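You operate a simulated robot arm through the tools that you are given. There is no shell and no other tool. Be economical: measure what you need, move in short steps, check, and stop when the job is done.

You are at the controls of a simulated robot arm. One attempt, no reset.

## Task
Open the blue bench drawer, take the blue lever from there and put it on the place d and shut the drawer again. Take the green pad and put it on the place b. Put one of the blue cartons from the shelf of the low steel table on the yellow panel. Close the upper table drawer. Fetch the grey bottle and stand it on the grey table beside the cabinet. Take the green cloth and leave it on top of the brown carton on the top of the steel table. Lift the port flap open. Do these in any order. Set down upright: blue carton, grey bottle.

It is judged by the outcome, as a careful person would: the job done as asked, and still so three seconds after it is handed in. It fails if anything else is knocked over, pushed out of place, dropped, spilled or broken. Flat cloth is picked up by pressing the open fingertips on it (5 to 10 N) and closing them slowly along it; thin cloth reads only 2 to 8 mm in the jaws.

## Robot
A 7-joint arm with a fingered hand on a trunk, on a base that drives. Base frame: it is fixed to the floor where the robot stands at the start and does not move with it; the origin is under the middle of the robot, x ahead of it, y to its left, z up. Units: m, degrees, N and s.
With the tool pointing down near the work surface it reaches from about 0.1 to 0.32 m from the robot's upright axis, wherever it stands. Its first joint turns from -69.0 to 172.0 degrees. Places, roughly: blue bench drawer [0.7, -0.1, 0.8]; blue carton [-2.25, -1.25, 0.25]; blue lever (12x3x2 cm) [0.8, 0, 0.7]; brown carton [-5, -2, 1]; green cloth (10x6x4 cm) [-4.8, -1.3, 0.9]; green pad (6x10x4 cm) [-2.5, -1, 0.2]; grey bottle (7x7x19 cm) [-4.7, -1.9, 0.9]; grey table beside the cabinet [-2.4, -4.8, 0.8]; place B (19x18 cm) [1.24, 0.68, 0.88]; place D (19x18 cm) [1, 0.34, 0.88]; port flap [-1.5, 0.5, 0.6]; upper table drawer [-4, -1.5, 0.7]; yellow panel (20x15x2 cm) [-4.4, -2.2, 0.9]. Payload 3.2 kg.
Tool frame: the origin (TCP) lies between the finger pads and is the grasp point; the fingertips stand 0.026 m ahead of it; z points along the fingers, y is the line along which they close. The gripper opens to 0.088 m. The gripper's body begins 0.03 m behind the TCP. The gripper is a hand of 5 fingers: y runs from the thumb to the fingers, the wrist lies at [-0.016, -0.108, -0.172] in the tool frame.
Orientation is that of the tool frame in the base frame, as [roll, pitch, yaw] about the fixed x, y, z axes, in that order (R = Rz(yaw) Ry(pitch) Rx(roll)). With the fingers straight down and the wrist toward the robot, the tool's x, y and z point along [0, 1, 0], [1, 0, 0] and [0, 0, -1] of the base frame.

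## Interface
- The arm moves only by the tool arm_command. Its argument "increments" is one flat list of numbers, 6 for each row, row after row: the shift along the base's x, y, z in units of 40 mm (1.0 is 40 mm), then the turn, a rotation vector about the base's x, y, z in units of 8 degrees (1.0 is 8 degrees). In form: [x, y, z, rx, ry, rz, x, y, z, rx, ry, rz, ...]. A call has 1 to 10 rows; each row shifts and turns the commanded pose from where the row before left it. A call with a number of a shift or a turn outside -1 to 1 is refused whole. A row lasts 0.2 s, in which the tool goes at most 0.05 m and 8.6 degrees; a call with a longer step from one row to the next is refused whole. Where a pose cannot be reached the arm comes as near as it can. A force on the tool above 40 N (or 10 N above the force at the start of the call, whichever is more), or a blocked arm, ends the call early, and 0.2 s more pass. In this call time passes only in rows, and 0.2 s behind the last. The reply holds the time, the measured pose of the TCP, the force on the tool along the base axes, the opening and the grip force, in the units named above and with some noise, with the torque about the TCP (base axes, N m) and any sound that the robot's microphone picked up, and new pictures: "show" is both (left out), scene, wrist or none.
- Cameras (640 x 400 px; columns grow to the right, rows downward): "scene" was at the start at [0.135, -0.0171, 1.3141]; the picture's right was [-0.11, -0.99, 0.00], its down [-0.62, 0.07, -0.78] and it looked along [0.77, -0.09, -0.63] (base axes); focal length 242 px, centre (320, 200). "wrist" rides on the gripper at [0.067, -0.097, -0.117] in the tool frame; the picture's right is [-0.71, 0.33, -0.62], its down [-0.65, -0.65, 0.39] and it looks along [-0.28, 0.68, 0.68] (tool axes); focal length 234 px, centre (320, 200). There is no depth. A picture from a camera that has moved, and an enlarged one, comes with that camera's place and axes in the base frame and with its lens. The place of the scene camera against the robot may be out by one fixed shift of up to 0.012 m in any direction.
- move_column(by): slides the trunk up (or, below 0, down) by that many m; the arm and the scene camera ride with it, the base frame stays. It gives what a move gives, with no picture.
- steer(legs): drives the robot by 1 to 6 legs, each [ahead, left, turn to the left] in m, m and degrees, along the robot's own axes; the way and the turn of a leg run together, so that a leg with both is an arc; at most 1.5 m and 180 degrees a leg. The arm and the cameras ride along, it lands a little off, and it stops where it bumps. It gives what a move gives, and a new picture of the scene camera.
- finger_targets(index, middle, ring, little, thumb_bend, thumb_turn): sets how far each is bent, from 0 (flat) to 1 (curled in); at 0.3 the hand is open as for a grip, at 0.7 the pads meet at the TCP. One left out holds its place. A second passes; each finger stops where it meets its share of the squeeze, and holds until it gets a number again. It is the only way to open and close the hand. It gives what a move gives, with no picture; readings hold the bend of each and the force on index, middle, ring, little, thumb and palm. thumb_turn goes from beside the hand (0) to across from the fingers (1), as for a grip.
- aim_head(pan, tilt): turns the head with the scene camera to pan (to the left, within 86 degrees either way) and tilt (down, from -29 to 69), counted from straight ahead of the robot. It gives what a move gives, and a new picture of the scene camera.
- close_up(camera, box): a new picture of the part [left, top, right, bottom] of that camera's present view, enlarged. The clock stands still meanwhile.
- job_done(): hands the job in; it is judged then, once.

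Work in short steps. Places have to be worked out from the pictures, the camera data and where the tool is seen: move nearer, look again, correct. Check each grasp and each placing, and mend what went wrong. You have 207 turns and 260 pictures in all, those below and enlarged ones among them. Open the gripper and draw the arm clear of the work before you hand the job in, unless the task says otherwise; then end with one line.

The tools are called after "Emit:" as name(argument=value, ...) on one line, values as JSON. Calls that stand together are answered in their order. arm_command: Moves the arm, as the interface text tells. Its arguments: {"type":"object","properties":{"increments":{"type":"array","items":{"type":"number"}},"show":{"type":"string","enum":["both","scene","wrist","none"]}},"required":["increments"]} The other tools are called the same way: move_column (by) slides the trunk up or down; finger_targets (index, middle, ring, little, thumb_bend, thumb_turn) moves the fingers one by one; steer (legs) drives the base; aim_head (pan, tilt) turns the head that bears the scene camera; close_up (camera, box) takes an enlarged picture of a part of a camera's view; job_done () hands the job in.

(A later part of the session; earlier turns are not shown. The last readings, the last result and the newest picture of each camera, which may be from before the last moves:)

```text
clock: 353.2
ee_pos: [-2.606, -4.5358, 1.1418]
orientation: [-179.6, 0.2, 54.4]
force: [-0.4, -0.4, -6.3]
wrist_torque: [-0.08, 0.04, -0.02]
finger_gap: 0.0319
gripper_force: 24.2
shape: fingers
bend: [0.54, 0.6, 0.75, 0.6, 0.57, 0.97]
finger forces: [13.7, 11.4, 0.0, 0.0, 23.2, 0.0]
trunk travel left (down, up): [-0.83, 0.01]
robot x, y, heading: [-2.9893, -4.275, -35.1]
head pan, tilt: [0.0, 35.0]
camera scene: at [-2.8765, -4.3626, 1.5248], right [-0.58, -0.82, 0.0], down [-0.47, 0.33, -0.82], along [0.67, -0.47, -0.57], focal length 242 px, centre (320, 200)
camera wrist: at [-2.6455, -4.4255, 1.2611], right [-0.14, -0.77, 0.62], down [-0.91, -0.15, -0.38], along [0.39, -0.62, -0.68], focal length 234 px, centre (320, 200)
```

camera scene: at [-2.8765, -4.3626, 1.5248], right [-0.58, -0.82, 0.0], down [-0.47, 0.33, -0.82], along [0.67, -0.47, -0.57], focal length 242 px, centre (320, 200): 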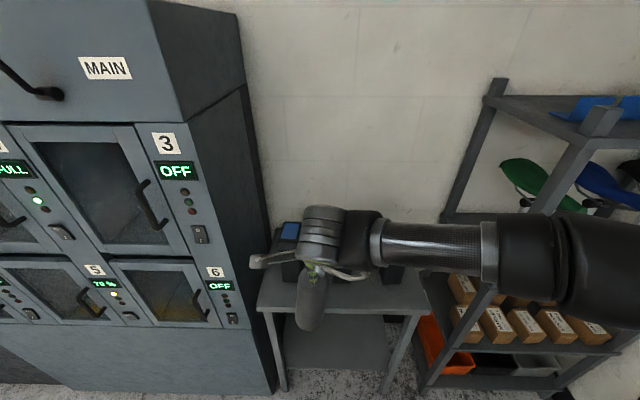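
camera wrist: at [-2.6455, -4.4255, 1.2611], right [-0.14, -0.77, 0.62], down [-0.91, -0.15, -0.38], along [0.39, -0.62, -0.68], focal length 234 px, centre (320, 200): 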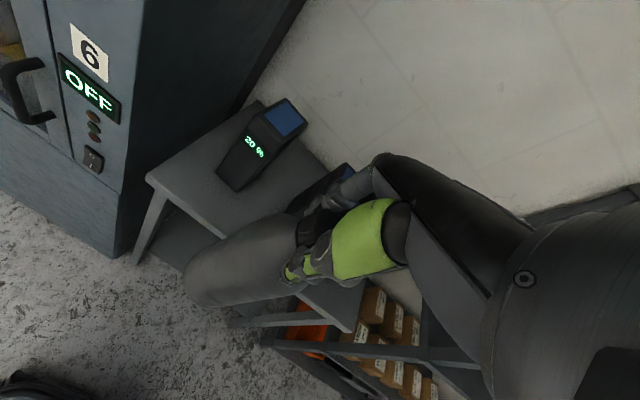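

Table top ≈0.78, front edge n≈0.673, battery fronts n≈0.77. Target for the bottle: (-2.4625,-4.627). Drive ahead 0.17.

Emit:
steer(legs=[[0.168, 0.008, 0]])

Emit:
arm_command(increments=[0, 0, -0.8, 0, 0, 0, 0, 0, -0.7, 0, 0, 0], show="both")

```text
clock: 354.7
ee_pos: [-2.4632, -4.6302, 1.1418]
orientation: [-179.7, 0.1, 54.3]
force: [0.1, -0.5, -6.8]
wrist_torque: [-0.07, 0.0, 0.01]
finger_gap: 0.0317
gripper_force: 24.6
shape: fingers
bend: [0.54, 0.6, 0.75, 0.6, 0.57, 0.97]
finger forces: [13.7, 11.5, 0.0, 0.0, 23.3, 0.0]
trunk travel left (down, up): [-0.83, 0.01]
robot x, y, heading: [-2.8444, -4.365, -35.5]
head pan, tilt: [0.0, 35.0]
camera scene: at [-2.7335, -4.455, 1.5249], right [-0.58, -0.81, 0.0], down [-0.47, 0.33, -0.82], along [0.67, -0.48, -0.57], focal length 242 px, centre (320, 200)
```

scene: 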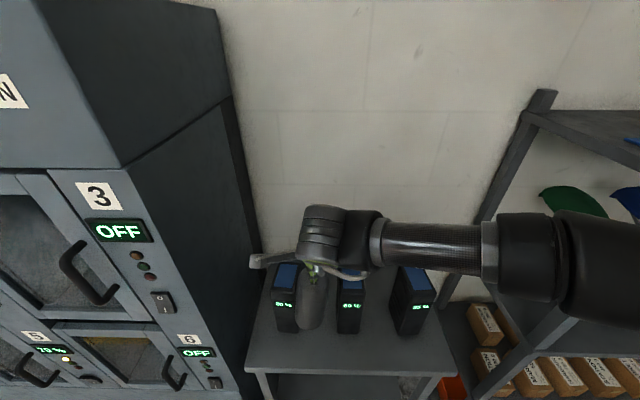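

```text
clock: 355.3
ee_pos: [-2.4619, -4.6284, 1.0817]
orientation: [-179.6, 0.1, 54.4]
force: [0.6, 0.2, -6.2]
wrist_torque: [-0.03, -0.03, 0.05]
finger_gap: 0.0317
gripper_force: 24.0
shape: fingers
bend: [0.54, 0.6, 0.75, 0.6, 0.57, 0.97]
finger forces: [13.6, 11.1, 0.0, 0.0, 23.2, 0.0]
trunk travel left (down, up): [-0.83, 0.01]
robot x, y, heading: [-2.8463, -4.3671, -35.1]
head pan, tilt: [0.0, 35.0]
camera scene: at [-2.7316, -4.4562, 1.5247], right [-0.58, -0.81, 0.0], down [-0.47, 0.33, -0.82], along [0.67, -0.47, -0.57], focal length 242 px, centre (320, 200)
camera wrist: at [-2.5013, -4.5184, 1.2013], right [-0.14, -0.77, 0.62], down [-0.91, -0.14, -0.38], along [0.38, -0.62, -0.68], focal length 234 px, centre (320, 200)
```

scene: 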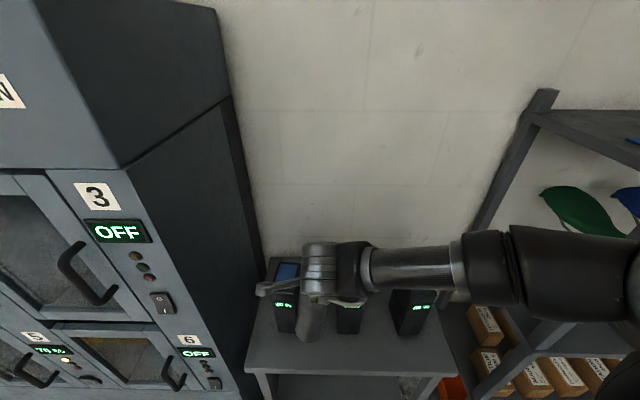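
wrist: 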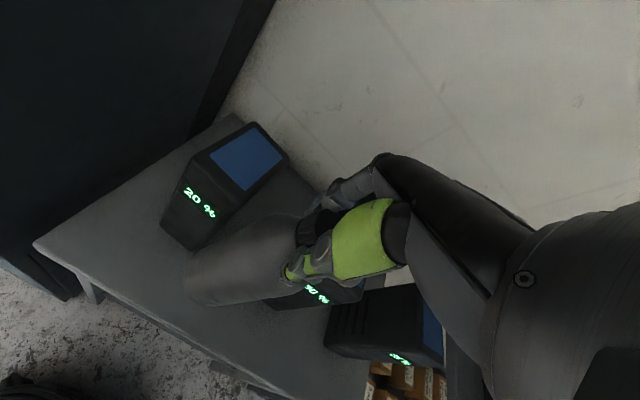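

Nicely placed above the gap. Lower to about 0.985 and check.

Emit:
arm_command(increments=[-0.06, 0.04, -0.7, 0, 0, 0, -0.06, 0.04, -0.7, 0, 0, 0, 0, 0, -0.6, 0, 0, 0, 0, 0, -0.3, 0, 0, 0], show="both")

```text
clock: 356.3
ee_pos: [-2.468, -4.6268, 0.9907]
orientation: [-179.8, 0.1, 54.3]
force: [1.6, 0.0, -6.9]
wrist_torque: [-0.07, 0.02, -0.04]
finger_gap: 0.0312
gripper_force: 23.6
shape: fingers
bend: [0.54, 0.6, 0.75, 0.6, 0.57, 0.97]
finger forces: [13.8, 11.4, 0.0, 0.0, 23.7, 0.1]
trunk travel left (down, up): [-0.83, 0.01]
robot x, y, heading: [-2.8465, -4.3659, -35.4]
head pan, tilt: [0.0, 35.0]
camera scene: at [-2.7322, -4.4556, 1.5247], right [-0.58, -0.81, 0.0], down [-0.47, 0.33, -0.82], along [0.67, -0.47, -0.57], focal length 242 px, centre (320, 200)
camera wrist: at [-2.5076, -4.5156, 1.1101], right [-0.14, -0.77, 0.62], down [-0.91, -0.14, -0.38], along [0.39, -0.62, -0.68], focal length 234 px, centre (320, 200)
```

scene: 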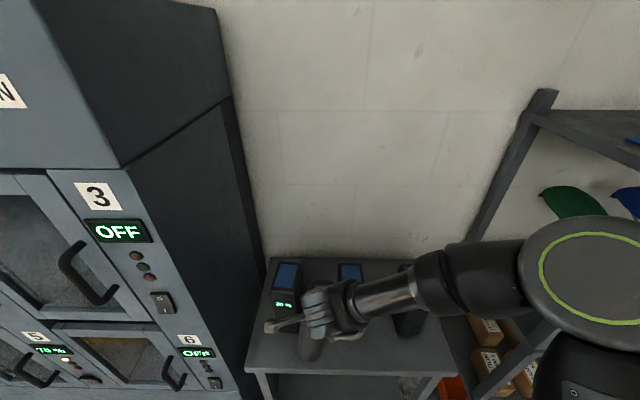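
wrist: 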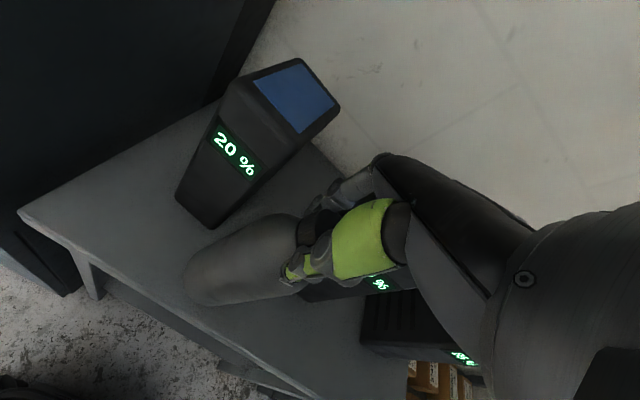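

The base is close to the front edge; shift 1 cm deeper and lower in small steps.

Emit:
arm_command(increments=[0.2, -0.15, -0.1, 0, 0, 0, 0, 0, -0.12, 0, 0, 0, 0, 0, -0.12, 0, 0, 0, 0, 0, -0.1, 0, 0, 0], show="none")

```text
clock: 357.1
ee_pos: [-2.4553, -4.6305, 0.987]
orientation: [179.0, -0.6, 54.5]
force: [-5.4, 4.4, 26.2]
wrist_torque: [0.66, 1.01, 0.0]
finger_gap: 0.0326
gripper_force: 35.4
shape: fingers
bend: [0.54, 0.6, 0.75, 0.6, 0.56, 0.97]
finger forces: [14.8, 11.5, 0.1, 0.0, 43.6, 0.0]
trunk travel left (down, up): [-0.83, 0.01]
robot x, y, heading: [-2.8471, -4.3671, -35.5]
head pan, tilt: [0.0, 35.0]
stopped in row 4: the force on the tool passed its limit at 44 N (the readings are from after the stop); the commanded pose is now the measured one
```

Contact: the bottle is on the table (top ≈0.80). Ease up 3 mm and look before releasing.

Emit:
arm_command(increments=[0, 0, 0.06, 0, 0, 0], show="both")

Emit:
close_up(camera="scene", box=[230, 250, 460, 400])

```text
clock: 357.5
ee_pos: [-2.4575, -4.6305, 0.9874]
orientation: [179.2, -0.3, 54.5]
force: [-2.1, 4.3, 21.4]
wrist_torque: [0.47, 0.67, -0.02]
finger_gap: 0.0323
gripper_force: 33.0
shape: fingers
bend: [0.54, 0.6, 0.75, 0.6, 0.57, 0.97]
finger forces: [14.4, 12.7, 0.0, 0.1, 38.7, 0.1]
trunk travel left (down, up): [-0.83, 0.01]
robot x, y, heading: [-2.8438, -4.3685, -35.2]
head pan, tilt: [0.0, 35.0]
camera scene: at [-2.7367, -4.452, 1.5253], right [-0.58, -0.81, 0.0], down [-0.47, 0.33, -0.82], along [0.67, -0.48, -0.57], focal length 242 px, centre (320, 200)
camera wrist: at [-2.4994, -4.5185, 1.1056], right [-0.15, -0.77, 0.62], down [-0.9, -0.15, -0.4], along [0.4, -0.63, -0.67], focal length 234 px, centre (320, 200)
```

scene: 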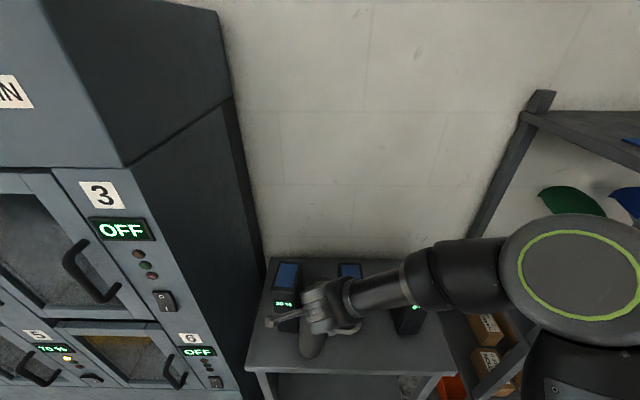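
wrist: 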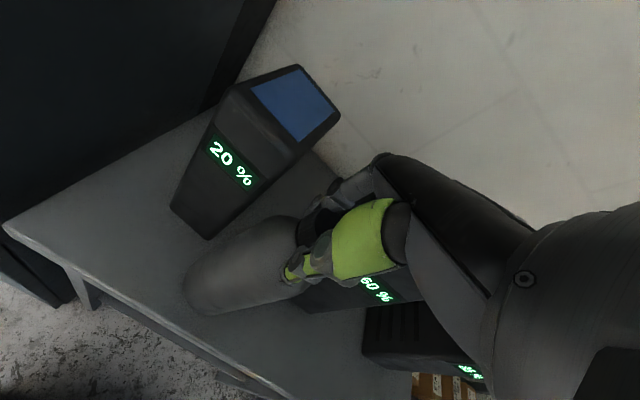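

```text
2.67 times, centred on (345, 325) of scene
camera zoom: at [-2.7367, -4.452, 1.5253], right [-0.58, -0.81, 0.0], down [-0.47, 0.33, -0.82], along [0.67, -0.48, -0.57], focal length 646 px, centre (253, -133)
```

zoom: 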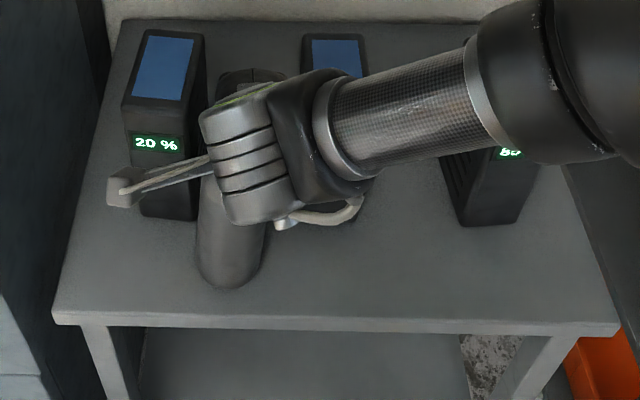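

Bottle base sits well on the table. Relieve the press by a few mm, then release.

Emit:
arm_command(increments=[0, 0, 0.1, 0, 0, 0], show="none")

```text
clock: 357.9
ee_pos: [-2.4573, -4.6318, 0.9867]
orientation: [179.7, -0.1, 54.3]
force: [-2.6, 2.4, 4.6]
wrist_torque: [0.37, 0.51, -0.02]
finger_gap: 0.032
gripper_force: 28.8
shape: fingers
bend: [0.54, 0.6, 0.75, 0.6, 0.57, 0.97]
finger forces: [14.5, 10.6, 0.0, 0.0, 31.7, 0.0]
trunk travel left (down, up): [-0.83, 0.01]
robot x, y, heading: [-2.8427, -4.3647, -35.3]
head pan, tilt: [0.0, 35.0]
```

Emit:
finger_targets(index=0.4, middle=0.4, ring=0.4, little=0.4, thumb_bend=0.38)

Emit:
arm_command(increments=[0, 0, 0.3, 0, 0, 0, 0, 0, 0.6, 0, 0, 0, 0, 0, 0.8, 0, 0, 0, 0, 0, 0.9, 0, 0, 0, 0, 0, 0.9, 0, 0, 0], show="both")

```text
clock: 358.9
ee_pos: [-2.4572, -4.6324, 0.988]
orientation: [179.5, -0.3, 54.4]
force: [0.5, 0.2, 0.1]
wrist_torque: [-0.01, -0.04, 0.0]
finger_gap: 0.0689
gripper_force: 0.0
shape: fingers
bend: [0.4, 0.4, 0.4, 0.4, 0.38, 1.0]
finger forces: [0.0, 0.1, 0.0, 0.0, 0.0, 0.1]
trunk travel left (down, up): [-0.83, 0.01]
robot x, y, heading: [-2.8437, -4.3691, -35.3]
head pan, tilt: [0.0, 35.0]
```

```text
clock: 360.1
ee_pos: [-2.4535, -4.634, 1.1297]
orientation: [179.6, -0.3, 54.4]
force: [-0.1, 0.8, 0.7]
wrist_torque: [-0.01, -0.03, -0.04]
finger_gap: 0.0689
gripper_force: 0.0
shape: fingers
bend: [0.4, 0.4, 0.4, 0.4, 0.38, 1.0]
finger forces: [0.0, 0.0, 0.1, 0.0, 0.0, 0.1]
trunk travel left (down, up): [-0.83, 0.01]
robot x, y, heading: [-2.8414, -4.3695, -35.2]
head pan, tilt: [0.0, 35.0]
camera scene: at [-2.734, -4.4549, 1.5249], right [-0.58, -0.81, 0.0], down [-0.47, 0.33, -0.82], along [0.67, -0.47, -0.57], focal length 242 px, centre (320, 200)
camera wrist: at [-2.4954, -4.5219, 1.2484], right [-0.15, -0.77, 0.62], down [-0.91, -0.15, -0.4], along [0.4, -0.62, -0.67], focal length 234 px, centre (320, 200)
```

scene: 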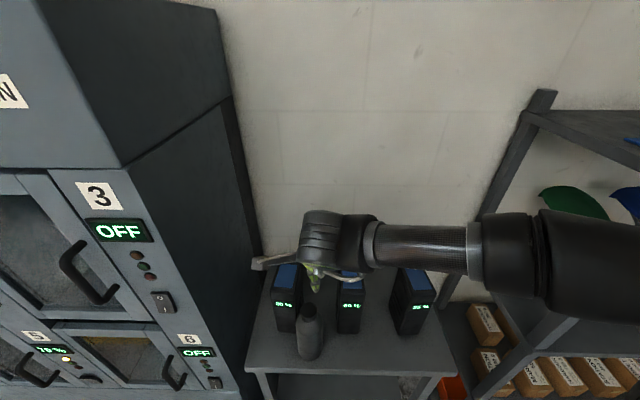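
wrist: 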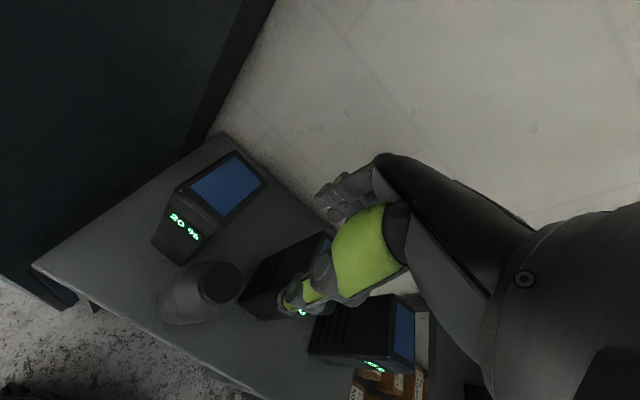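

The bottle stands upright. Last: the green pad. Back away and drive along the aisle to the front of the low table, then turn to face it.

Emit:
steer(legs=[[-0.52, 0, 0], [0, 1.5, 0], [0, 1.5, 0], [0, 0.6, 0], [0, 0, -91]])

Emit:
aim_head(pan=-40, tilt=35)

```text
clock: 383.9
ee_pos: [-1.528, -1.4802, 1.1291]
orientation: [179.5, -0.2, -32.2]
force: [0.0, 0.1, -0.2]
wrist_torque: [-0.01, 0.0, 0.01]
finger_gap: 0.069
gripper_force: 0.1
shape: fingers
bend: [0.4, 0.4, 0.4, 0.4, 0.38, 1.0]
finger forces: [0.0, 0.0, 0.0, 0.0, 0.0, 0.1]
trunk travel left (down, up): [-0.83, 0.01]
robot x, y, heading: [-1.2853, -1.0752, -122.3]
head pan, tilt: [0.0, 35.0]
camera scene: at [-1.3603, -1.1983, 1.5249], right [-0.85, 0.53, 0.0], down [0.3, 0.49, -0.82], along [-0.43, -0.69, -0.57], focal length 242 px, centre (320, 200)
```

scene: 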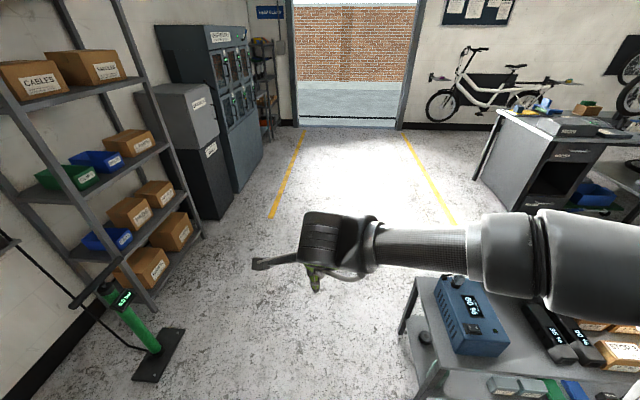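

```text
clock: 385.0
ee_pos: [-1.5287, -1.4809, 1.1281]
orientation: [179.5, -0.3, -32.3]
force: [-0.2, 0.0, 0.1]
wrist_torque: [0.02, 0.02, 0.0]
finger_gap: 0.0691
gripper_force: 0.0
shape: fingers
bend: [0.4, 0.4, 0.4, 0.4, 0.38, 1.0]
finger forces: [0.0, 0.0, 0.0, 0.1, 0.0, 0.0]
trunk travel left (down, up): [-0.83, 0.01]
robot x, y, heading: [-1.287, -1.0748, -121.8]
head pan, tilt: [-40.0, 35.0]
camera scene: at [-1.3974, -1.1509, 1.5249], right [-0.31, 0.95, 0.0], down [0.55, 0.18, -0.82], along [-0.78, -0.25, -0.57], focal length 242 px, centre (320, 200)
```

scene: 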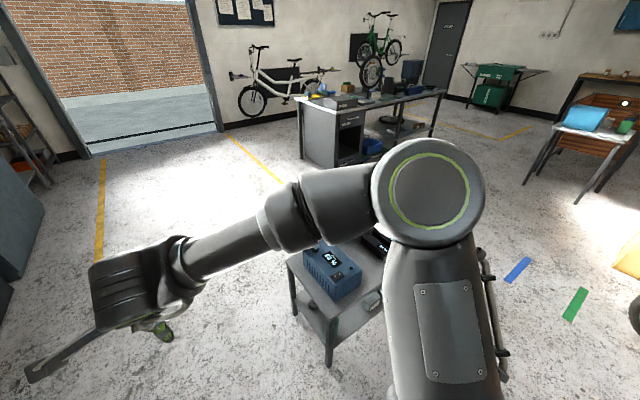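

Emit:
steer(legs=[[-0.12, -0.45, -4], [0, -0.5, 0]])

Emit:
aim_head(pan=0, tilt=55)

```text
clock: 390.4
ee_pos: [-2.2755, -0.8115, 1.1295]
orientation: [179.5, -0.3, -36.2]
force: [0.4, 1.4, -0.2]
wrist_torque: [-0.01, 0.03, 0.0]
finger_gap: 0.0689
gripper_force: 0.2
shape: fingers
bend: [0.4, 0.4, 0.4, 0.4, 0.38, 1.0]
finger forces: [0.0, 0.1, 0.1, 0.0, 0.0, 0.0]
trunk travel left (down, up): [-0.83, 0.01]
robot x, y, heading: [-2.0075, -0.4216, -125.9]
head pan, tilt: [-40.0, 35.0]
camera scene: at [-2.1215, -0.4903, 1.5249], right [-0.24, 0.97, 0.0], down [0.56, 0.14, -0.82], along [-0.79, -0.2, -0.57], focal length 242 px, centre (320, 200)
```

scene: 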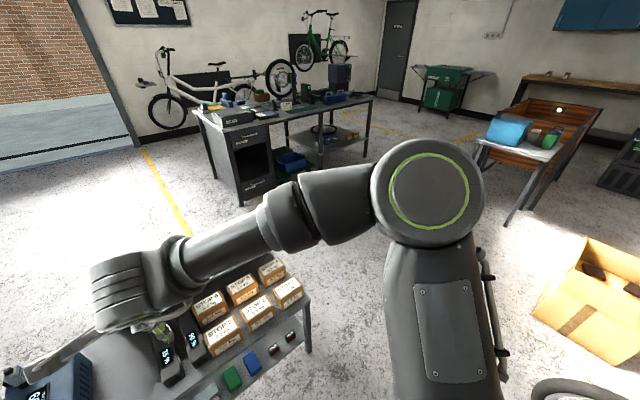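

```text
clock: 391.5
ee_pos: [-2.2758, -0.8103, 1.1279]
orientation: [179.5, -0.3, -36.1]
force: [0.3, 0.0, -0.1]
wrist_torque: [-0.01, -0.02, -0.03]
finger_gap: 0.0691
gripper_force: 0.0
shape: fingers
bend: [0.4, 0.4, 0.4, 0.4, 0.38, 1.0]
finger forces: [0.0, 0.0, 0.0, 0.0, 0.0, 0.0]
trunk travel left (down, up): [-0.83, 0.01]
robot x, y, heading: [-2.0083, -0.4195, -125.8]
head pan, tilt: [0.0, 55.0]
camera scene: at [-2.0787, -0.5271, 1.4967], right [-0.81, 0.59, 0.0], down [0.48, 0.66, -0.57], along [-0.34, -0.46, -0.82], focal length 242 px, centre (320, 200)
```

scene: 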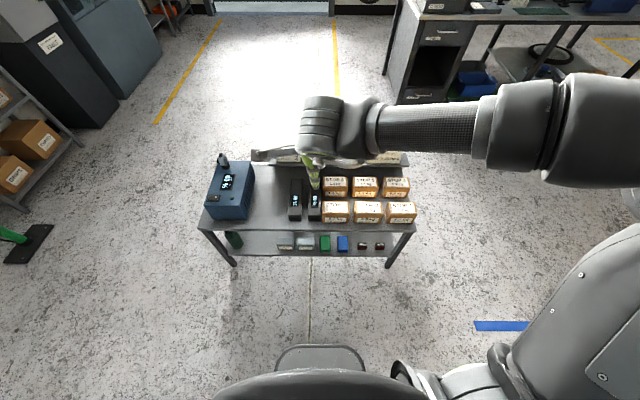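

Emit:
close_up(camera="scene", box=[250, 210, 400, 280])

```text
4.27 times, centred on (325, 245) of scene
camera zoom: at [-2.0787, -0.5271, 1.4967], right [-0.81, 0.59, 0.0], down [0.48, 0.66, -0.57], along [-0.34, -0.46, -0.82], focal length 1033 px, centre (299, 8)
```

zoom: 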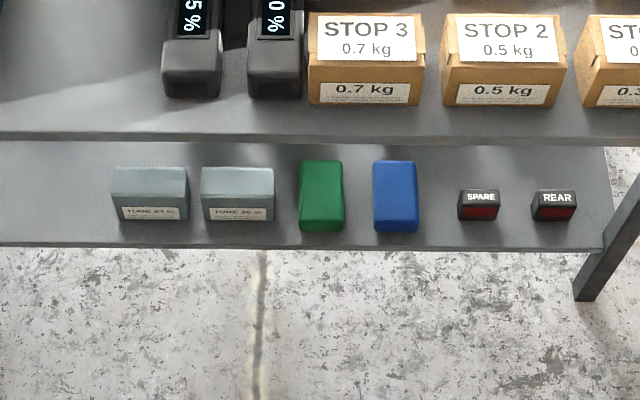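

The pad has ~3.3 cm gaps on both sides. I'll grip it sideways with a steeply pitched hand. First re-pose: tilt the hand forward while raising.

Emit:
arm_command(increments=[0, 0, 0.5, -0.76, 0.55, 0, 0, 0, 0.5, -0.76, 0.55, 0, 0, 0, 0.5, -0.76, 0.55, 0, 0, 0, 0.5, -0.76, 0.55, 0, 0, 0, 0.5, -0.76, 0.55, 0, 0, 0, 0.5, -0.76, 0.55, 0, 0, 0, 0.5, -0.76, 0.55, 0, 0, 0, 0.5, -0.76, 0.55, 0, 0, 0, 0.5, -0.76, 0.55, 0, 0, 0, 0.5, -0.76, 0.55, 0], show="none")

Emit:
arm_command(increments=[0, 0, 0, -0.55, -0.76, 0, 0, 0, 0, -0.55, -0.76, 0, 0, 0, 0, -0.55, -0.76, 0, 0, 0, 0, -0.55, -0.76, 0, 0, 0, 0, -0.55, -0.76, 0, 0, 0, 0, -0.55, -0.76, 0, 0, 0, 0, -0.55, -0.76, 0, 0, 0, 0, -0.55, -0.76, 0, 0, 0, 0, -0.55, -0.76, 0, 0, 0, 0, -0.55, -0.76, 0], show="none")

Emit:
arm_command(increments=[0, 0, 0, -0.55, -0.76, 0, 0, 0, 0, -0.55, -0.76, 0], show="scene")

```text
clock: 393.7
ee_pos: [-2.2765, -0.8104, 1.331]
orientation: [104.4, -0.2, -35.8]
force: [-0.8, 0.7, 0.9]
wrist_torque: [-0.04, 0.02, 0.03]
finger_gap: 0.0688
gripper_force: 0.1
shape: fingers
bend: [0.4, 0.4, 0.4, 0.4, 0.38, 1.0]
finger forces: [0.1, 0.0, 0.0, 0.0, 0.0, 0.1]
trunk travel left (down, up): [-0.83, 0.01]
robot x, y, heading: [-2.0043, -0.4222, -126.0]
head pan, tilt: [0.0, 55.0]
```

```text
clock: 395.9
ee_pos: [-2.2745, -0.81, 1.3293]
orientation: [103.2, -75.5, -34.5]
force: [0.2, 0.1, 0.4]
wrist_torque: [0.01, -0.03, 0.03]
finger_gap: 0.069
gripper_force: 0.1
shape: fingers
bend: [0.4, 0.4, 0.4, 0.4, 0.38, 1.0]
finger forces: [0.1, 0.0, 0.0, 0.0, 0.0, 0.0]
trunk travel left (down, up): [-0.83, 0.01]
robot x, y, heading: [-2.0046, -0.4231, -125.8]
head pan, tilt: [0.0, 55.0]
```

```text
clock: 396.5
ee_pos: [-2.2755, -0.8106, 1.3283]
orientation: [-54.7, -89.5, 123.3]
force: [-0.1, -0.6, -0.9]
wrist_torque: [-0.03, 0.01, 0.02]
finger_gap: 0.0689
gripper_force: 0.1
shape: fingers
bend: [0.4, 0.4, 0.4, 0.4, 0.38, 1.0]
finger forces: [0.0, 0.1, 0.0, 0.0, 0.0, 0.1]
trunk travel left (down, up): [-0.83, 0.01]
robot x, y, heading: [-2.0077, -0.4192, -126.0]
head pan, tilt: [0.0, 55.0]
camera scene: at [-2.0788, -0.5272, 1.4966], right [-0.81, 0.59, 0.0], down [0.48, 0.66, -0.57], along [-0.34, -0.46, -0.82], focal length 242 px, centre (320, 200)
```

scene: 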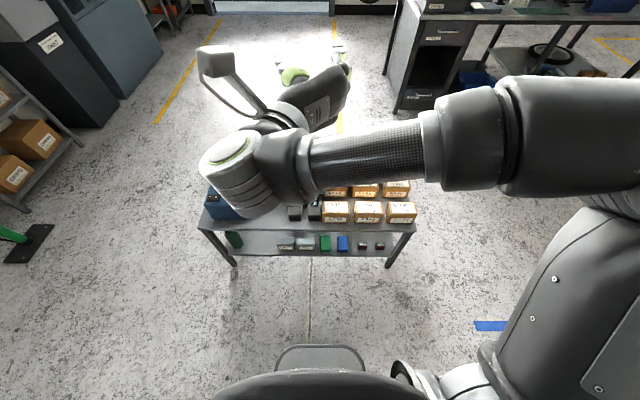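

Now lower the trunk fully (free space in front of the table), and pitch the hand down ~52°.

Emit:
move_column(by=-0.4)

Emit:
move_column(by=-0.4)

Emit:
arm_command(increments=[0, 0, 0, 0.76, -0.55, 0, 0, 0, 0, 0.76, -0.55, 0, 0, 0, 0, 0.76, -0.55, 0, 0, 0, -0.6, 0.76, -0.55, 0, 0, 0, -0.6, 0.76, -0.55, 0, 0, 0, -0.6, 0.76, -0.55, 0, 0, 0, -0.6, 0.76, -0.55, 0], show="scene")

```text
clock: 400.3
ee_pos: [-2.2765, -0.8096, 0.9294]
orientation: [-34.7, -89.7, 103.3]
force: [-0.3, -0.8, -0.4]
wrist_torque: [0.02, 0.01, -0.01]
finger_gap: 0.0692
gripper_force: 0.0
shape: fingers
bend: [0.4, 0.4, 0.4, 0.4, 0.38, 1.0]
finger forces: [0.0, 0.0, 0.1, 0.1, 0.0, 0.0]
trunk travel left (down, up): [-0.43, 0.41]
robot x, y, heading: [-2.0091, -0.4194, -126.0]
head pan, tilt: [0.0, 55.0]
```

```text
clock: 404.1
ee_pos: [-2.2765, -0.8098, 0.5279]
orientation: [-27.8, -89.7, 96.4]
force: [0.0, 0.4, -0.4]
wrist_torque: [-0.03, 0.01, 0.01]
finger_gap: 0.0689
gripper_force: 0.0
shape: fingers
bend: [0.4, 0.4, 0.4, 0.4, 0.38, 1.0]
finger forces: [0.0, 0.1, 0.1, 0.0, 0.0, 0.1]
trunk travel left (down, up): [-0.03, 0.81]
robot x, y, heading: [-2.0066, -0.4221, -126.0]
head pan, tilt: [0.0, 55.0]
```

```text
clock: 405.7
ee_pos: [-2.2788, -0.8095, 0.4351]
orientation: [-165.2, -37.6, -126.4]
force: [0.3, 0.0, 0.0]
wrist_torque: [0.04, 0.01, 0.03]
finger_gap: 0.069
gripper_force: 0.0
shape: fingers
bend: [0.4, 0.4, 0.4, 0.4, 0.38, 1.0]
finger forces: [0.0, 0.0, 0.0, 0.0, 0.0, 0.0]
trunk travel left (down, up): [-0.03, 0.81]
robot x, y, heading: [-2.0064, -0.4236, -126.1]
head pan, tilt: [0.0, 55.0]
camera scene: at [-2.0785, -0.5271, 0.6967], right [-0.81, 0.59, 0.0], down [0.48, 0.66, -0.57], along [-0.34, -0.46, -0.82], focal length 242 px, centre (320, 200)
```

scene: 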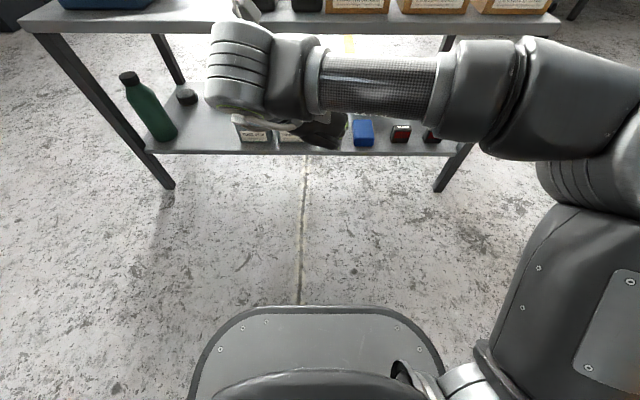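

Correct a 14° roll skew and pitch a bit further (to ~67°), then lower toward shelf height in front of the table.

Emit:
arm_command(increments=[0, 0, -0.5, 0.42, 0.58, -0.555, 0, 0, -0.5, 0.42, 0.58, -0.555, 0, 0, -0.5, 0.76, -0.55, 0, 0, 0, -0.5, 0.76, -0.55, 0], show="none")

Emit:
move_column(by=-0.03)

Emit:
arm_command(increments=[0, 0, -0.5, 0, 0, 0, 0, 0, -0.5, 0, 0, 0], show="both")

```text
clock: 406.7
ee_pos: [-2.2768, -0.8106, 0.3517]
orientation: [-179.9, -22.6, -126.3]
force: [0.3, -0.5, 0.1]
wrist_torque: [-0.02, -0.01, 0.01]
finger_gap: 0.0686
gripper_force: 0.1
shape: fingers
bend: [0.4, 0.4, 0.4, 0.4, 0.38, 1.0]
finger forces: [0.1, 0.0, 0.0, 0.0, 0.1, 0.0]
trunk travel left (down, up): [-0.03, 0.81]
robot x, y, heading: [-2.006, -0.4208, -125.7]
head pan, tilt: [0.0, 55.0]
```

```text
clock: 407.5
ee_pos: [-2.2771, -0.81, 0.3212]
orientation: [-180.0, -22.7, -126.1]
force: [-0.1, -0.3, 0.5]
wrist_torque: [0.0, 0.0, 0.03]
finger_gap: 0.0689
gripper_force: 0.1
shape: fingers
bend: [0.4, 0.4, 0.4, 0.4, 0.38, 1.0]
finger forces: [0.0, 0.1, 0.1, 0.0, 0.0, 0.1]
trunk travel left (down, up): [0.0, 0.84]
robot x, y, heading: [-2.0034, -0.4218, -125.8]
head pan, tilt: [0.0, 55.0]
```

```text
clock: 408.1
ee_pos: [-2.2769, -0.8102, 0.2817]
orientation: [-179.9, -22.8, -126.2]
force: [-0.5, -0.5, 0.4]
wrist_torque: [-0.01, 0.0, -0.01]
finger_gap: 0.069
gripper_force: 0.0
shape: fingers
bend: [0.4, 0.4, 0.4, 0.4, 0.38, 1.0]
finger forces: [0.0, 0.0, 0.1, 0.0, 0.0, 0.1]
trunk travel left (down, up): [0.0, 0.84]
robot x, y, heading: [-2.0073, -0.4225, -126.1]
head pan, tilt: [0.0, 55.0]
camera scene: at [-2.0785, -0.5271, 0.6667], right [-0.81, 0.59, 0.0], down [0.48, 0.66, -0.57], along [-0.34, -0.46, -0.82], focal length 242 px, centre (320, 200)
camera wrist: at [-2.207, -0.8809, 0.4178], right [0.26, 0.92, 0.3], down [0.79, -0.02, -0.61], along [-0.55, 0.4, -0.73], focal length 234 px, centre (320, 200)
```

scene: 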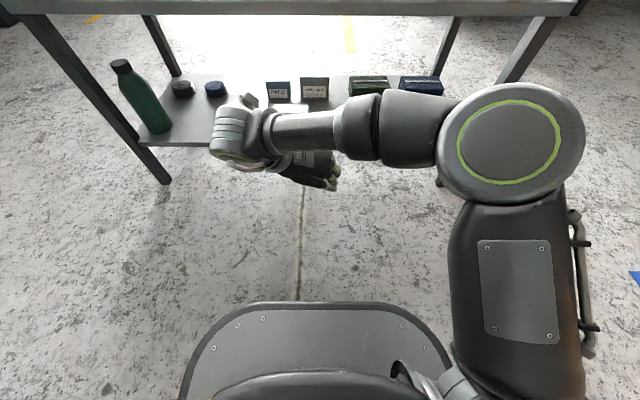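
wrist: 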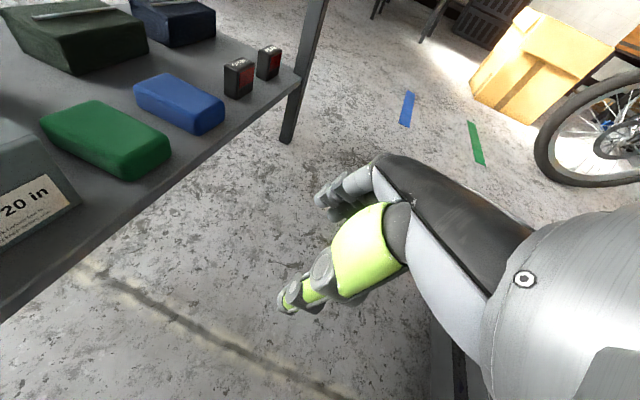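

Pose is good. Pad top center ≈(-2.446,-0.98). Open the hand, lower to 0.243, shift right 3.7 cm and approach 12 cm.

Emit:
finger_targets(index=0.3, middle=0.3, ring=0.3, little=0.3, thumb_bend=0.3)

Emit:
arm_command(increments=[0, 0, -0.5, 0, 0, 0, 0, 0, -0.47, 0, 0, 0], show="none")

Emit:
steer(legs=[[0.11, -0.037, 0]])

Emit:
arm_command(increments=[0, 0, 0, 0, 0, 0], show="wrist")

```text
clock: 409.1
ee_pos: [-2.2761, -0.8113, 0.2819]
orientation: [-179.9, -22.6, -126.3]
force: [-0.9, 0.2, 1.0]
wrist_torque: [0.0, 0.03, 0.03]
finger_gap: 0.0873
gripper_force: 0.0
shape: fingers
bend: [0.3, 0.3, 0.3, 0.3, 0.3, 1.0]
finger forces: [0.1, 0.1, 0.0, 0.0, 0.1, 0.0]
trunk travel left (down, up): [0.0, 0.84]
robot x, y, heading: [-2.0066, -0.4219, -125.8]
head pan, tilt: [0.0, 55.0]
```

```text
clock: 409.7
ee_pos: [-2.2755, -0.8101, 0.2416]
orientation: [-179.8, -22.8, -126.2]
force: [0.1, -0.2, -0.9]
wrist_torque: [-0.01, 0.03, -0.01]
finger_gap: 0.0875
gripper_force: 0.1
shape: fingers
bend: [0.3, 0.3, 0.3, 0.3, 0.3, 1.0]
finger forces: [0.1, 0.0, 0.0, 0.1, 0.1, 0.0]
trunk travel left (down, up): [0.0, 0.84]
robot x, y, heading: [-2.0089, -0.4211, -125.8]
head pan, tilt: [0.0, 55.0]
```

```text
clock: 410.9
ee_pos: [-2.3698, -0.8795, 0.2413]
orientation: [-179.8, -22.8, -126.0]
force: [0.9, 0.1, 0.6]
wrist_torque: [0.02, 0.02, -0.02]
finger_gap: 0.0874
gripper_force: 0.1
shape: fingers
bend: [0.3, 0.3, 0.3, 0.3, 0.3, 1.0]
finger forces: [0.1, 0.1, 0.0, 0.1, 0.0, 0.0]
trunk travel left (down, up): [0.0, 0.84]
robot x, y, heading: [-2.1007, -0.489, -125.7]
head pan, tilt: [0.0, 55.0]
camera scene: at [-2.1729, -0.5959, 0.6666], right [-0.81, 0.58, 0.0], down [0.48, 0.67, -0.57], along [-0.33, -0.47, -0.82], focal length 242 px, centre (320, 200)
```

scene: 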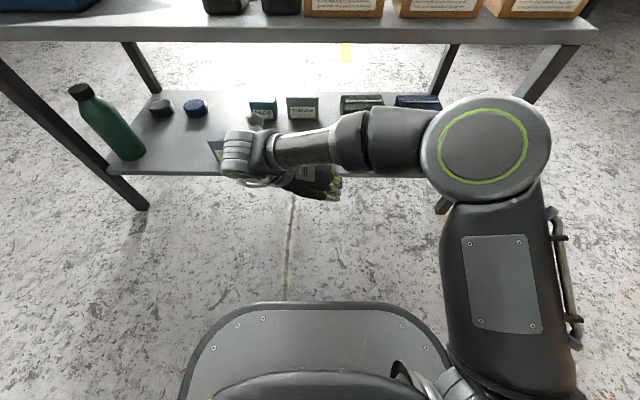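

```text
clock: 411.3
ee_pos: [-2.3697, -0.8802, 0.2422]
orientation: [-180.0, -22.7, -126.0]
force: [0.0, -0.6, -0.1]
wrist_torque: [0.03, -0.02, -0.01]
finger_gap: 0.0874
gripper_force: 0.1
shape: fingers
bend: [0.3, 0.3, 0.3, 0.3, 0.3, 1.0]
finger forces: [0.0, 0.1, 0.1, 0.0, 0.1, 0.0]
trunk travel left (down, up): [0.0, 0.84]
robot x, y, heading: [-2.1004, -0.4899, -125.6]
head pan, tilt: [0.0, 55.0]
camera wrist: at [-2.3008, -0.9501, 0.3784], right [0.26, 0.92, 0.3], down [0.79, -0.02, -0.61], along [-0.55, 0.39, -0.73], focal length 234 px, centre (320, 200)
```

wrist: 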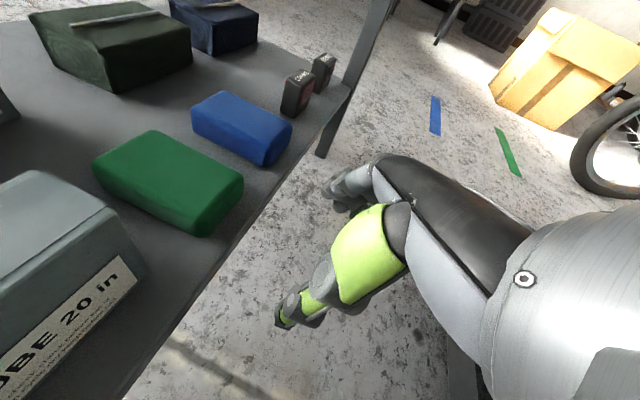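

Pad center (-2.441,-0.984), laterally aligned within 3 mm. Advance 11.5 cm.

Emit:
steer(legs=[[0.115, 0.002, 0]])

Emit:
arm_command(increments=[0, 0, 0, 0, 0, 0], show="wrist")

```text
clock: 412.5
ee_pos: [-2.4372, -0.9769, 0.242]
orientation: [-179.8, -22.7, -126.0]
force: [0.4, -0.2, 0.3]
wrist_torque: [-0.05, 0.01, 0.0]
finger_gap: 0.0872
gripper_force: 0.0
shape: fingers
bend: [0.3, 0.3, 0.3, 0.3, 0.3, 1.0]
finger forces: [0.0, 0.1, 0.0, 0.0, 0.1, 0.0]
trunk travel left (down, up): [0.0, 0.84]
robot x, y, heading: [-2.1665, -0.5864, -125.7]
head pan, tilt: [0.0, 55.0]
camera scene: at [-2.2395, -0.6922, 0.6666], right [-0.81, 0.58, 0.0], down [0.48, 0.67, -0.57], along [-0.33, -0.47, -0.82], focal length 242 px, centre (320, 200)
```

scene: 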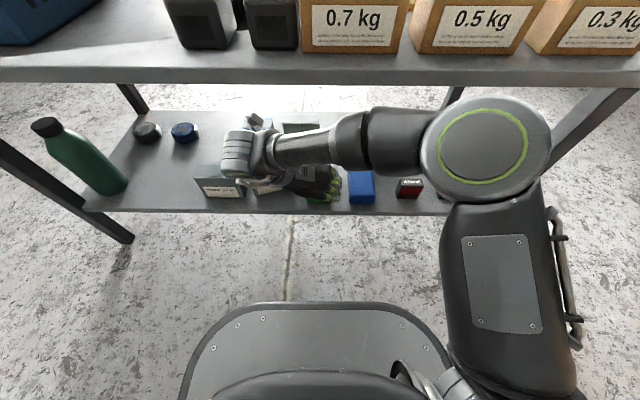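

```text
clock: 412.9
ee_pos: [-2.4353, -0.9762, 0.243]
orientation: [-179.8, -22.7, -126.1]
force: [0.0, -0.1, -0.1]
wrist_torque: [0.0, -0.01, -0.02]
finger_gap: 0.087
gripper_force: 0.1
shape: fingers
bend: [0.3, 0.3, 0.3, 0.3, 0.3, 1.0]
finger forces: [0.0, 0.0, 0.1, 0.0, 0.0, 0.1]
trunk travel left (down, up): [0.0, 0.84]
robot x, y, heading: [-2.1688, -0.5856, -125.5]
head pan, tilt: [0.0, 55.0]
camera wrist: at [-2.3671, -1.0466, 0.3785], right [0.26, 0.92, 0.3], down [0.79, -0.02, -0.61], along [-0.55, 0.39, -0.73], focal length 234 px, centre (320, 200)
```

wrist: 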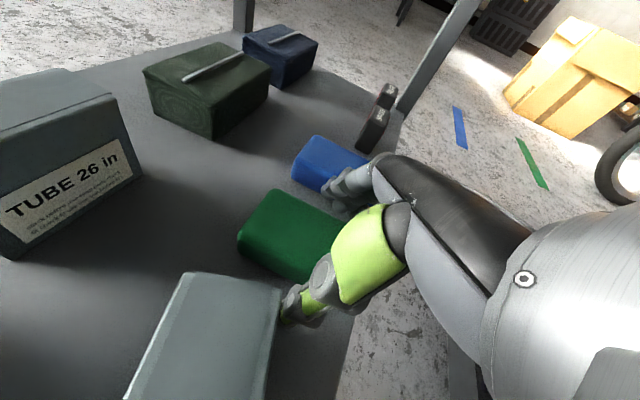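

Straddling the pad with no contact. Lower 7 mm and close.

Emit:
arm_command(increments=[0, 0, -0.17, 0, 0, 0], show="none")

Emit:
finger_targets(index=0.55, middle=0.55, ring=0.55, little=0.55, thumb_bend=0.55)

Emit:
close_up(camera="wrist", box=[180, 140, 420, 360])

```text
clock: 413.3
ee_pos: [-2.436, -0.9779, 0.2363]
orientation: [-179.9, -22.8, -126.0]
force: [-0.1, 0.9, 0.8]
wrist_torque: [0.01, 0.01, -0.04]
finger_gap: 0.0874
gripper_force: 0.6
shape: fingers
bend: [0.3, 0.3, 0.3, 0.3, 0.3, 1.0]
finger forces: [0.0, 0.0, 0.7, 0.1, 0.0, 0.0]
trunk travel left (down, up): [0.0, 0.84]
robot x, y, heading: [-2.1629, -0.5859, -125.6]
head pan, tilt: [0.0, 55.0]
```

```text
clock: 414.3
ee_pos: [-2.436, -0.9777, 0.2355]
orientation: [-179.8, -22.8, -126.1]
force: [-1.9, -0.4, 2.3]
wrist_torque: [-0.01, -0.01, -0.01]
finger_gap: 0.0599
gripper_force: 11.7
shape: fingers
bend: [0.48, 0.5, 0.51, 0.55, 0.45, 0.99]
finger forces: [6.2, 3.9, 2.6, 0.1, 11.6, 0.1]
trunk travel left (down, up): [0.0, 0.84]
robot x, y, heading: [-2.1669, -0.5822, -125.7]
head pan, tilt: [0.0, 55.0]
```

```text
1.82 times, centred on (300, 250) of wrist
camera zoom: at [-2.3671, -1.0472, 0.3714], right [0.26, 0.92, 0.3], down [0.79, -0.02, -0.61], along [-0.55, 0.39, -0.73], focal length 426 px, centre (356, 109)
```

zoom: 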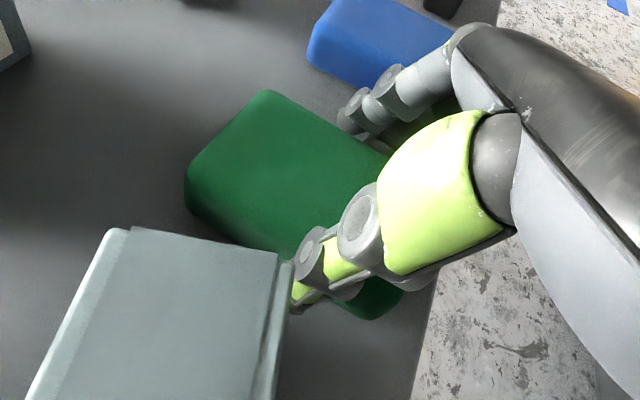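

Gripped (6 cm). Tighten, lift 2 cm, and withdraw straight back.

Emit:
finger_targets(index=0.62, middle=0.62, ring=0.62, little=0.62, thumb_bend=0.62)

Emit:
arm_command(increments=[0, 0, 0.25, 0, 0, 0, 0, 0, 0.25, 0, 0, 0], show="wrist")

```text
clock: 415.3
ee_pos: [-2.4352, -0.9781, 0.2347]
orientation: [-179.8, -22.8, -126.0]
force: [-1.2, 1.0, 2.7]
wrist_torque: [-0.07, -0.02, -0.02]
finger_gap: 0.06
gripper_force: 19.4
shape: fingers
bend: [0.52, 0.54, 0.55, 0.62, 0.44, 0.98]
finger forces: [8.9, 5.8, 4.3, 0.5, 19.2, 0.1]
trunk travel left (down, up): [0.0, 0.84]
robot x, y, heading: [-2.1684, -0.5886, -125.9]
head pan, tilt: [0.0, 55.0]
```

```text
clock: 415.9
ee_pos: [-2.4366, -0.978, 0.2554]
orientation: [-179.8, -22.8, -126.2]
force: [-0.7, -0.4, -0.4]
wrist_torque: [0.01, 0.04, -0.04]
finger_gap: 0.0599
gripper_force: 18.6
shape: fingers
bend: [0.52, 0.55, 0.55, 0.62, 0.44, 0.98]
finger forces: [8.3, 5.7, 4.4, 0.4, 18.0, 0.0]
trunk travel left (down, up): [0.0, 0.84]
robot x, y, heading: [-2.1654, -0.5859, -125.6]
head pan, tilt: [0.0, 55.0]
camera wrist: at [-2.3666, -1.0476, 0.392], right [0.26, 0.92, 0.3], down [0.79, -0.02, -0.61], along [-0.55, 0.4, -0.73], focal length 234 px, centre (320, 200)
```

wrist: 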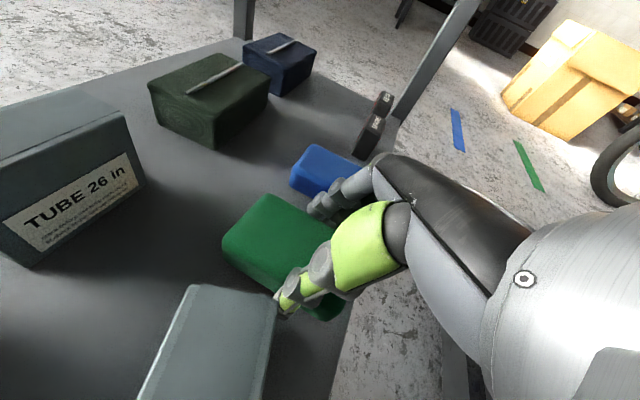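

Pad lifted. Withdraw, raise the trunk, turn and drive back to the bench.

Emit:
steer(legs=[[-0.22, 0, 0]])

Emit:
move_column(by=0.4)

Emit:
move_column(by=0.38)

Emit:
steer(legs=[[0, 0, 89]])

```text
clock: 417.6
ee_pos: [-2.3162, -0.8097, 0.2556]
orientation: [-179.8, -22.7, -126.2]
force: [-0.4, 0.3, -1.3]
wrist_torque: [0.01, -0.01, 0.01]
finger_gap: 0.06
gripper_force: 18.3
shape: fingers
bend: [0.53, 0.55, 0.55, 0.62, 0.44, 0.98]
finger forces: [8.3, 5.7, 4.2, 0.4, 17.3, 0.1]
trunk travel left (down, up): [0.0, 0.84]
robot x, y, heading: [-2.0456, -0.4196, -125.9]
head pan, tilt: [0.0, 55.0]
camera scene: at [-2.1192, -0.5245, 0.6666], right [-0.81, 0.59, 0.0], down [0.48, 0.66, -0.57], along [-0.34, -0.46, -0.82], focal length 242 px, centre (320, 200)
```

scene: 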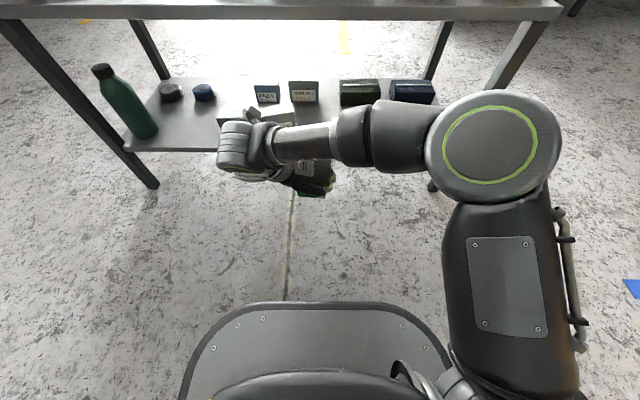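

```text
clock: 421.4
ee_pos: [-2.3157, -0.8086, 0.6556]
orientation: [-179.9, -22.7, -126.3]
force: [0.2, -1.0, -0.4]
wrist_torque: [0.02, -0.02, -0.01]
finger_gap: 0.0602
gripper_force: 17.9
shape: fingers
bend: [0.53, 0.55, 0.55, 0.62, 0.44, 0.98]
finger forces: [8.0, 5.5, 4.2, 0.4, 17.3, 0.0]
trunk travel left (down, up): [-0.4, 0.44]
robot x, y, heading: [-2.0457, -0.4181, -125.9]
head pan, tilt: [0.0, 55.0]
```

```text
clock: 425.1
ee_pos: [-2.3169, -0.8099, 1.0361]
orientation: [-179.9, -22.8, -126.2]
force: [-0.5, 0.2, -0.1]
wrist_torque: [0.0, 0.0, -0.01]
finger_gap: 0.06
gripper_force: 18.1
shape: fingers
bend: [0.53, 0.55, 0.55, 0.62, 0.44, 0.98]
finger forces: [8.1, 5.5, 4.1, 0.3, 17.3, 0.0]
trunk travel left (down, up): [-0.78, 0.06]
robot x, y, heading: [-2.0475, -0.4163, -125.9]
head pan, tilt: [0.0, 55.0]
```

```text
clock: 429.2
ee_pos: [-1.6608, -0.6932, 1.0356]
orientation: [-179.9, -22.7, -37.1]
force: [1.0, -0.3, -0.5]
wrist_torque: [0.01, 0.01, -0.01]
finger_gap: 0.0599
gripper_force: 17.5
shape: fingers
bend: [0.53, 0.55, 0.56, 0.62, 0.44, 0.98]
finger forces: [8.1, 5.5, 4.2, 0.2, 17.4, 0.0]
trunk travel left (down, up): [-0.78, 0.06]
robot x, y, heading: [-2.0473, -0.4211, -36.6]
head pan, tilt: [0.0, 55.0]
camera scene: at [-1.9496, -0.4986, 1.4466], right [-0.6, -0.8, 0.0], down [-0.66, 0.49, -0.57], along [0.46, -0.34, -0.82], focal length 242 px, centre (320, 200)
```

scene: 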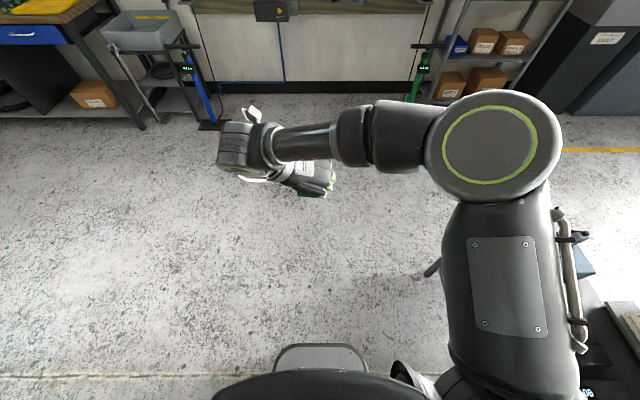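

Emit:
steer(legs=[[1.118, 0.669, 0], [0.317, 1.24, 0], [-0.126, 0.782, 0]])

Emit:
aim_head(pan=0, tilt=45)

```text
clock: 445.6
ee_pos: [1.0151, 0.6416, 1.036]
orientation: [-179.9, -22.6, -38.4]
force: [0.8, -0.7, -0.3]
wrist_torque: [0.0, 0.02, -0.03]
finger_gap: 0.0601
gripper_force: 18.0
shape: fingers
bend: [0.53, 0.55, 0.56, 0.62, 0.44, 0.98]
finger forces: [8.0, 5.5, 4.2, 0.2, 17.4, 0.0]
trunk travel left (down, up): [-0.78, 0.06]
robot x, y, heading: [0.643, 0.927, -38.0]
head pan, tilt: [0.0, 55.0]
camera scene: at [0.7316, 0.8423, 1.4466], right [-0.62, -0.79, 0.0], down [-0.65, 0.5, -0.57], along [0.45, -0.35, -0.82], focal length 242 px, centre (320, 200)
```

scene: 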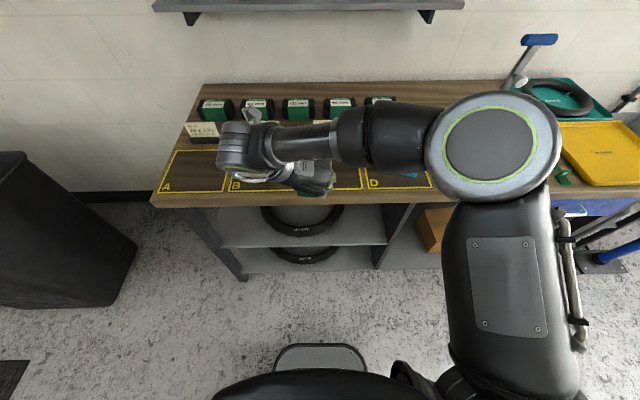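

```text
clock: 446.4
ee_pos: [1.0152, 0.6401, 1.0356]
orientation: [-179.9, -22.6, -38.4]
force: [0.1, -0.1, -1.0]
wrist_torque: [-0.02, 0.0, 0.0]
finger_gap: 0.0596
gripper_force: 17.5
shape: fingers
bend: [0.53, 0.55, 0.56, 0.62, 0.44, 0.98]
finger forces: [8.0, 5.6, 4.2, 0.2, 17.3, 0.0]
trunk travel left (down, up): [-0.78, 0.06]
robot x, y, heading: [0.6378, 0.9242, -38.0]
head pan, tilt: [0.0, 45.0]
camera scene: at [0.7387, 0.8366, 1.46], right [-0.62, -0.79, 0.0], down [-0.56, 0.44, -0.71], along [0.56, -0.44, -0.71], focal length 242 px, centre (320, 200)
```

scene: 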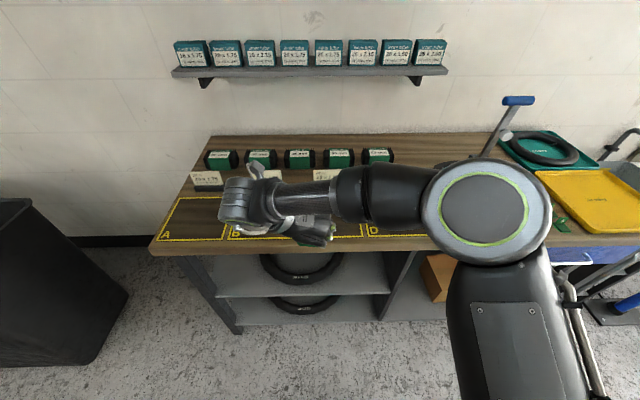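

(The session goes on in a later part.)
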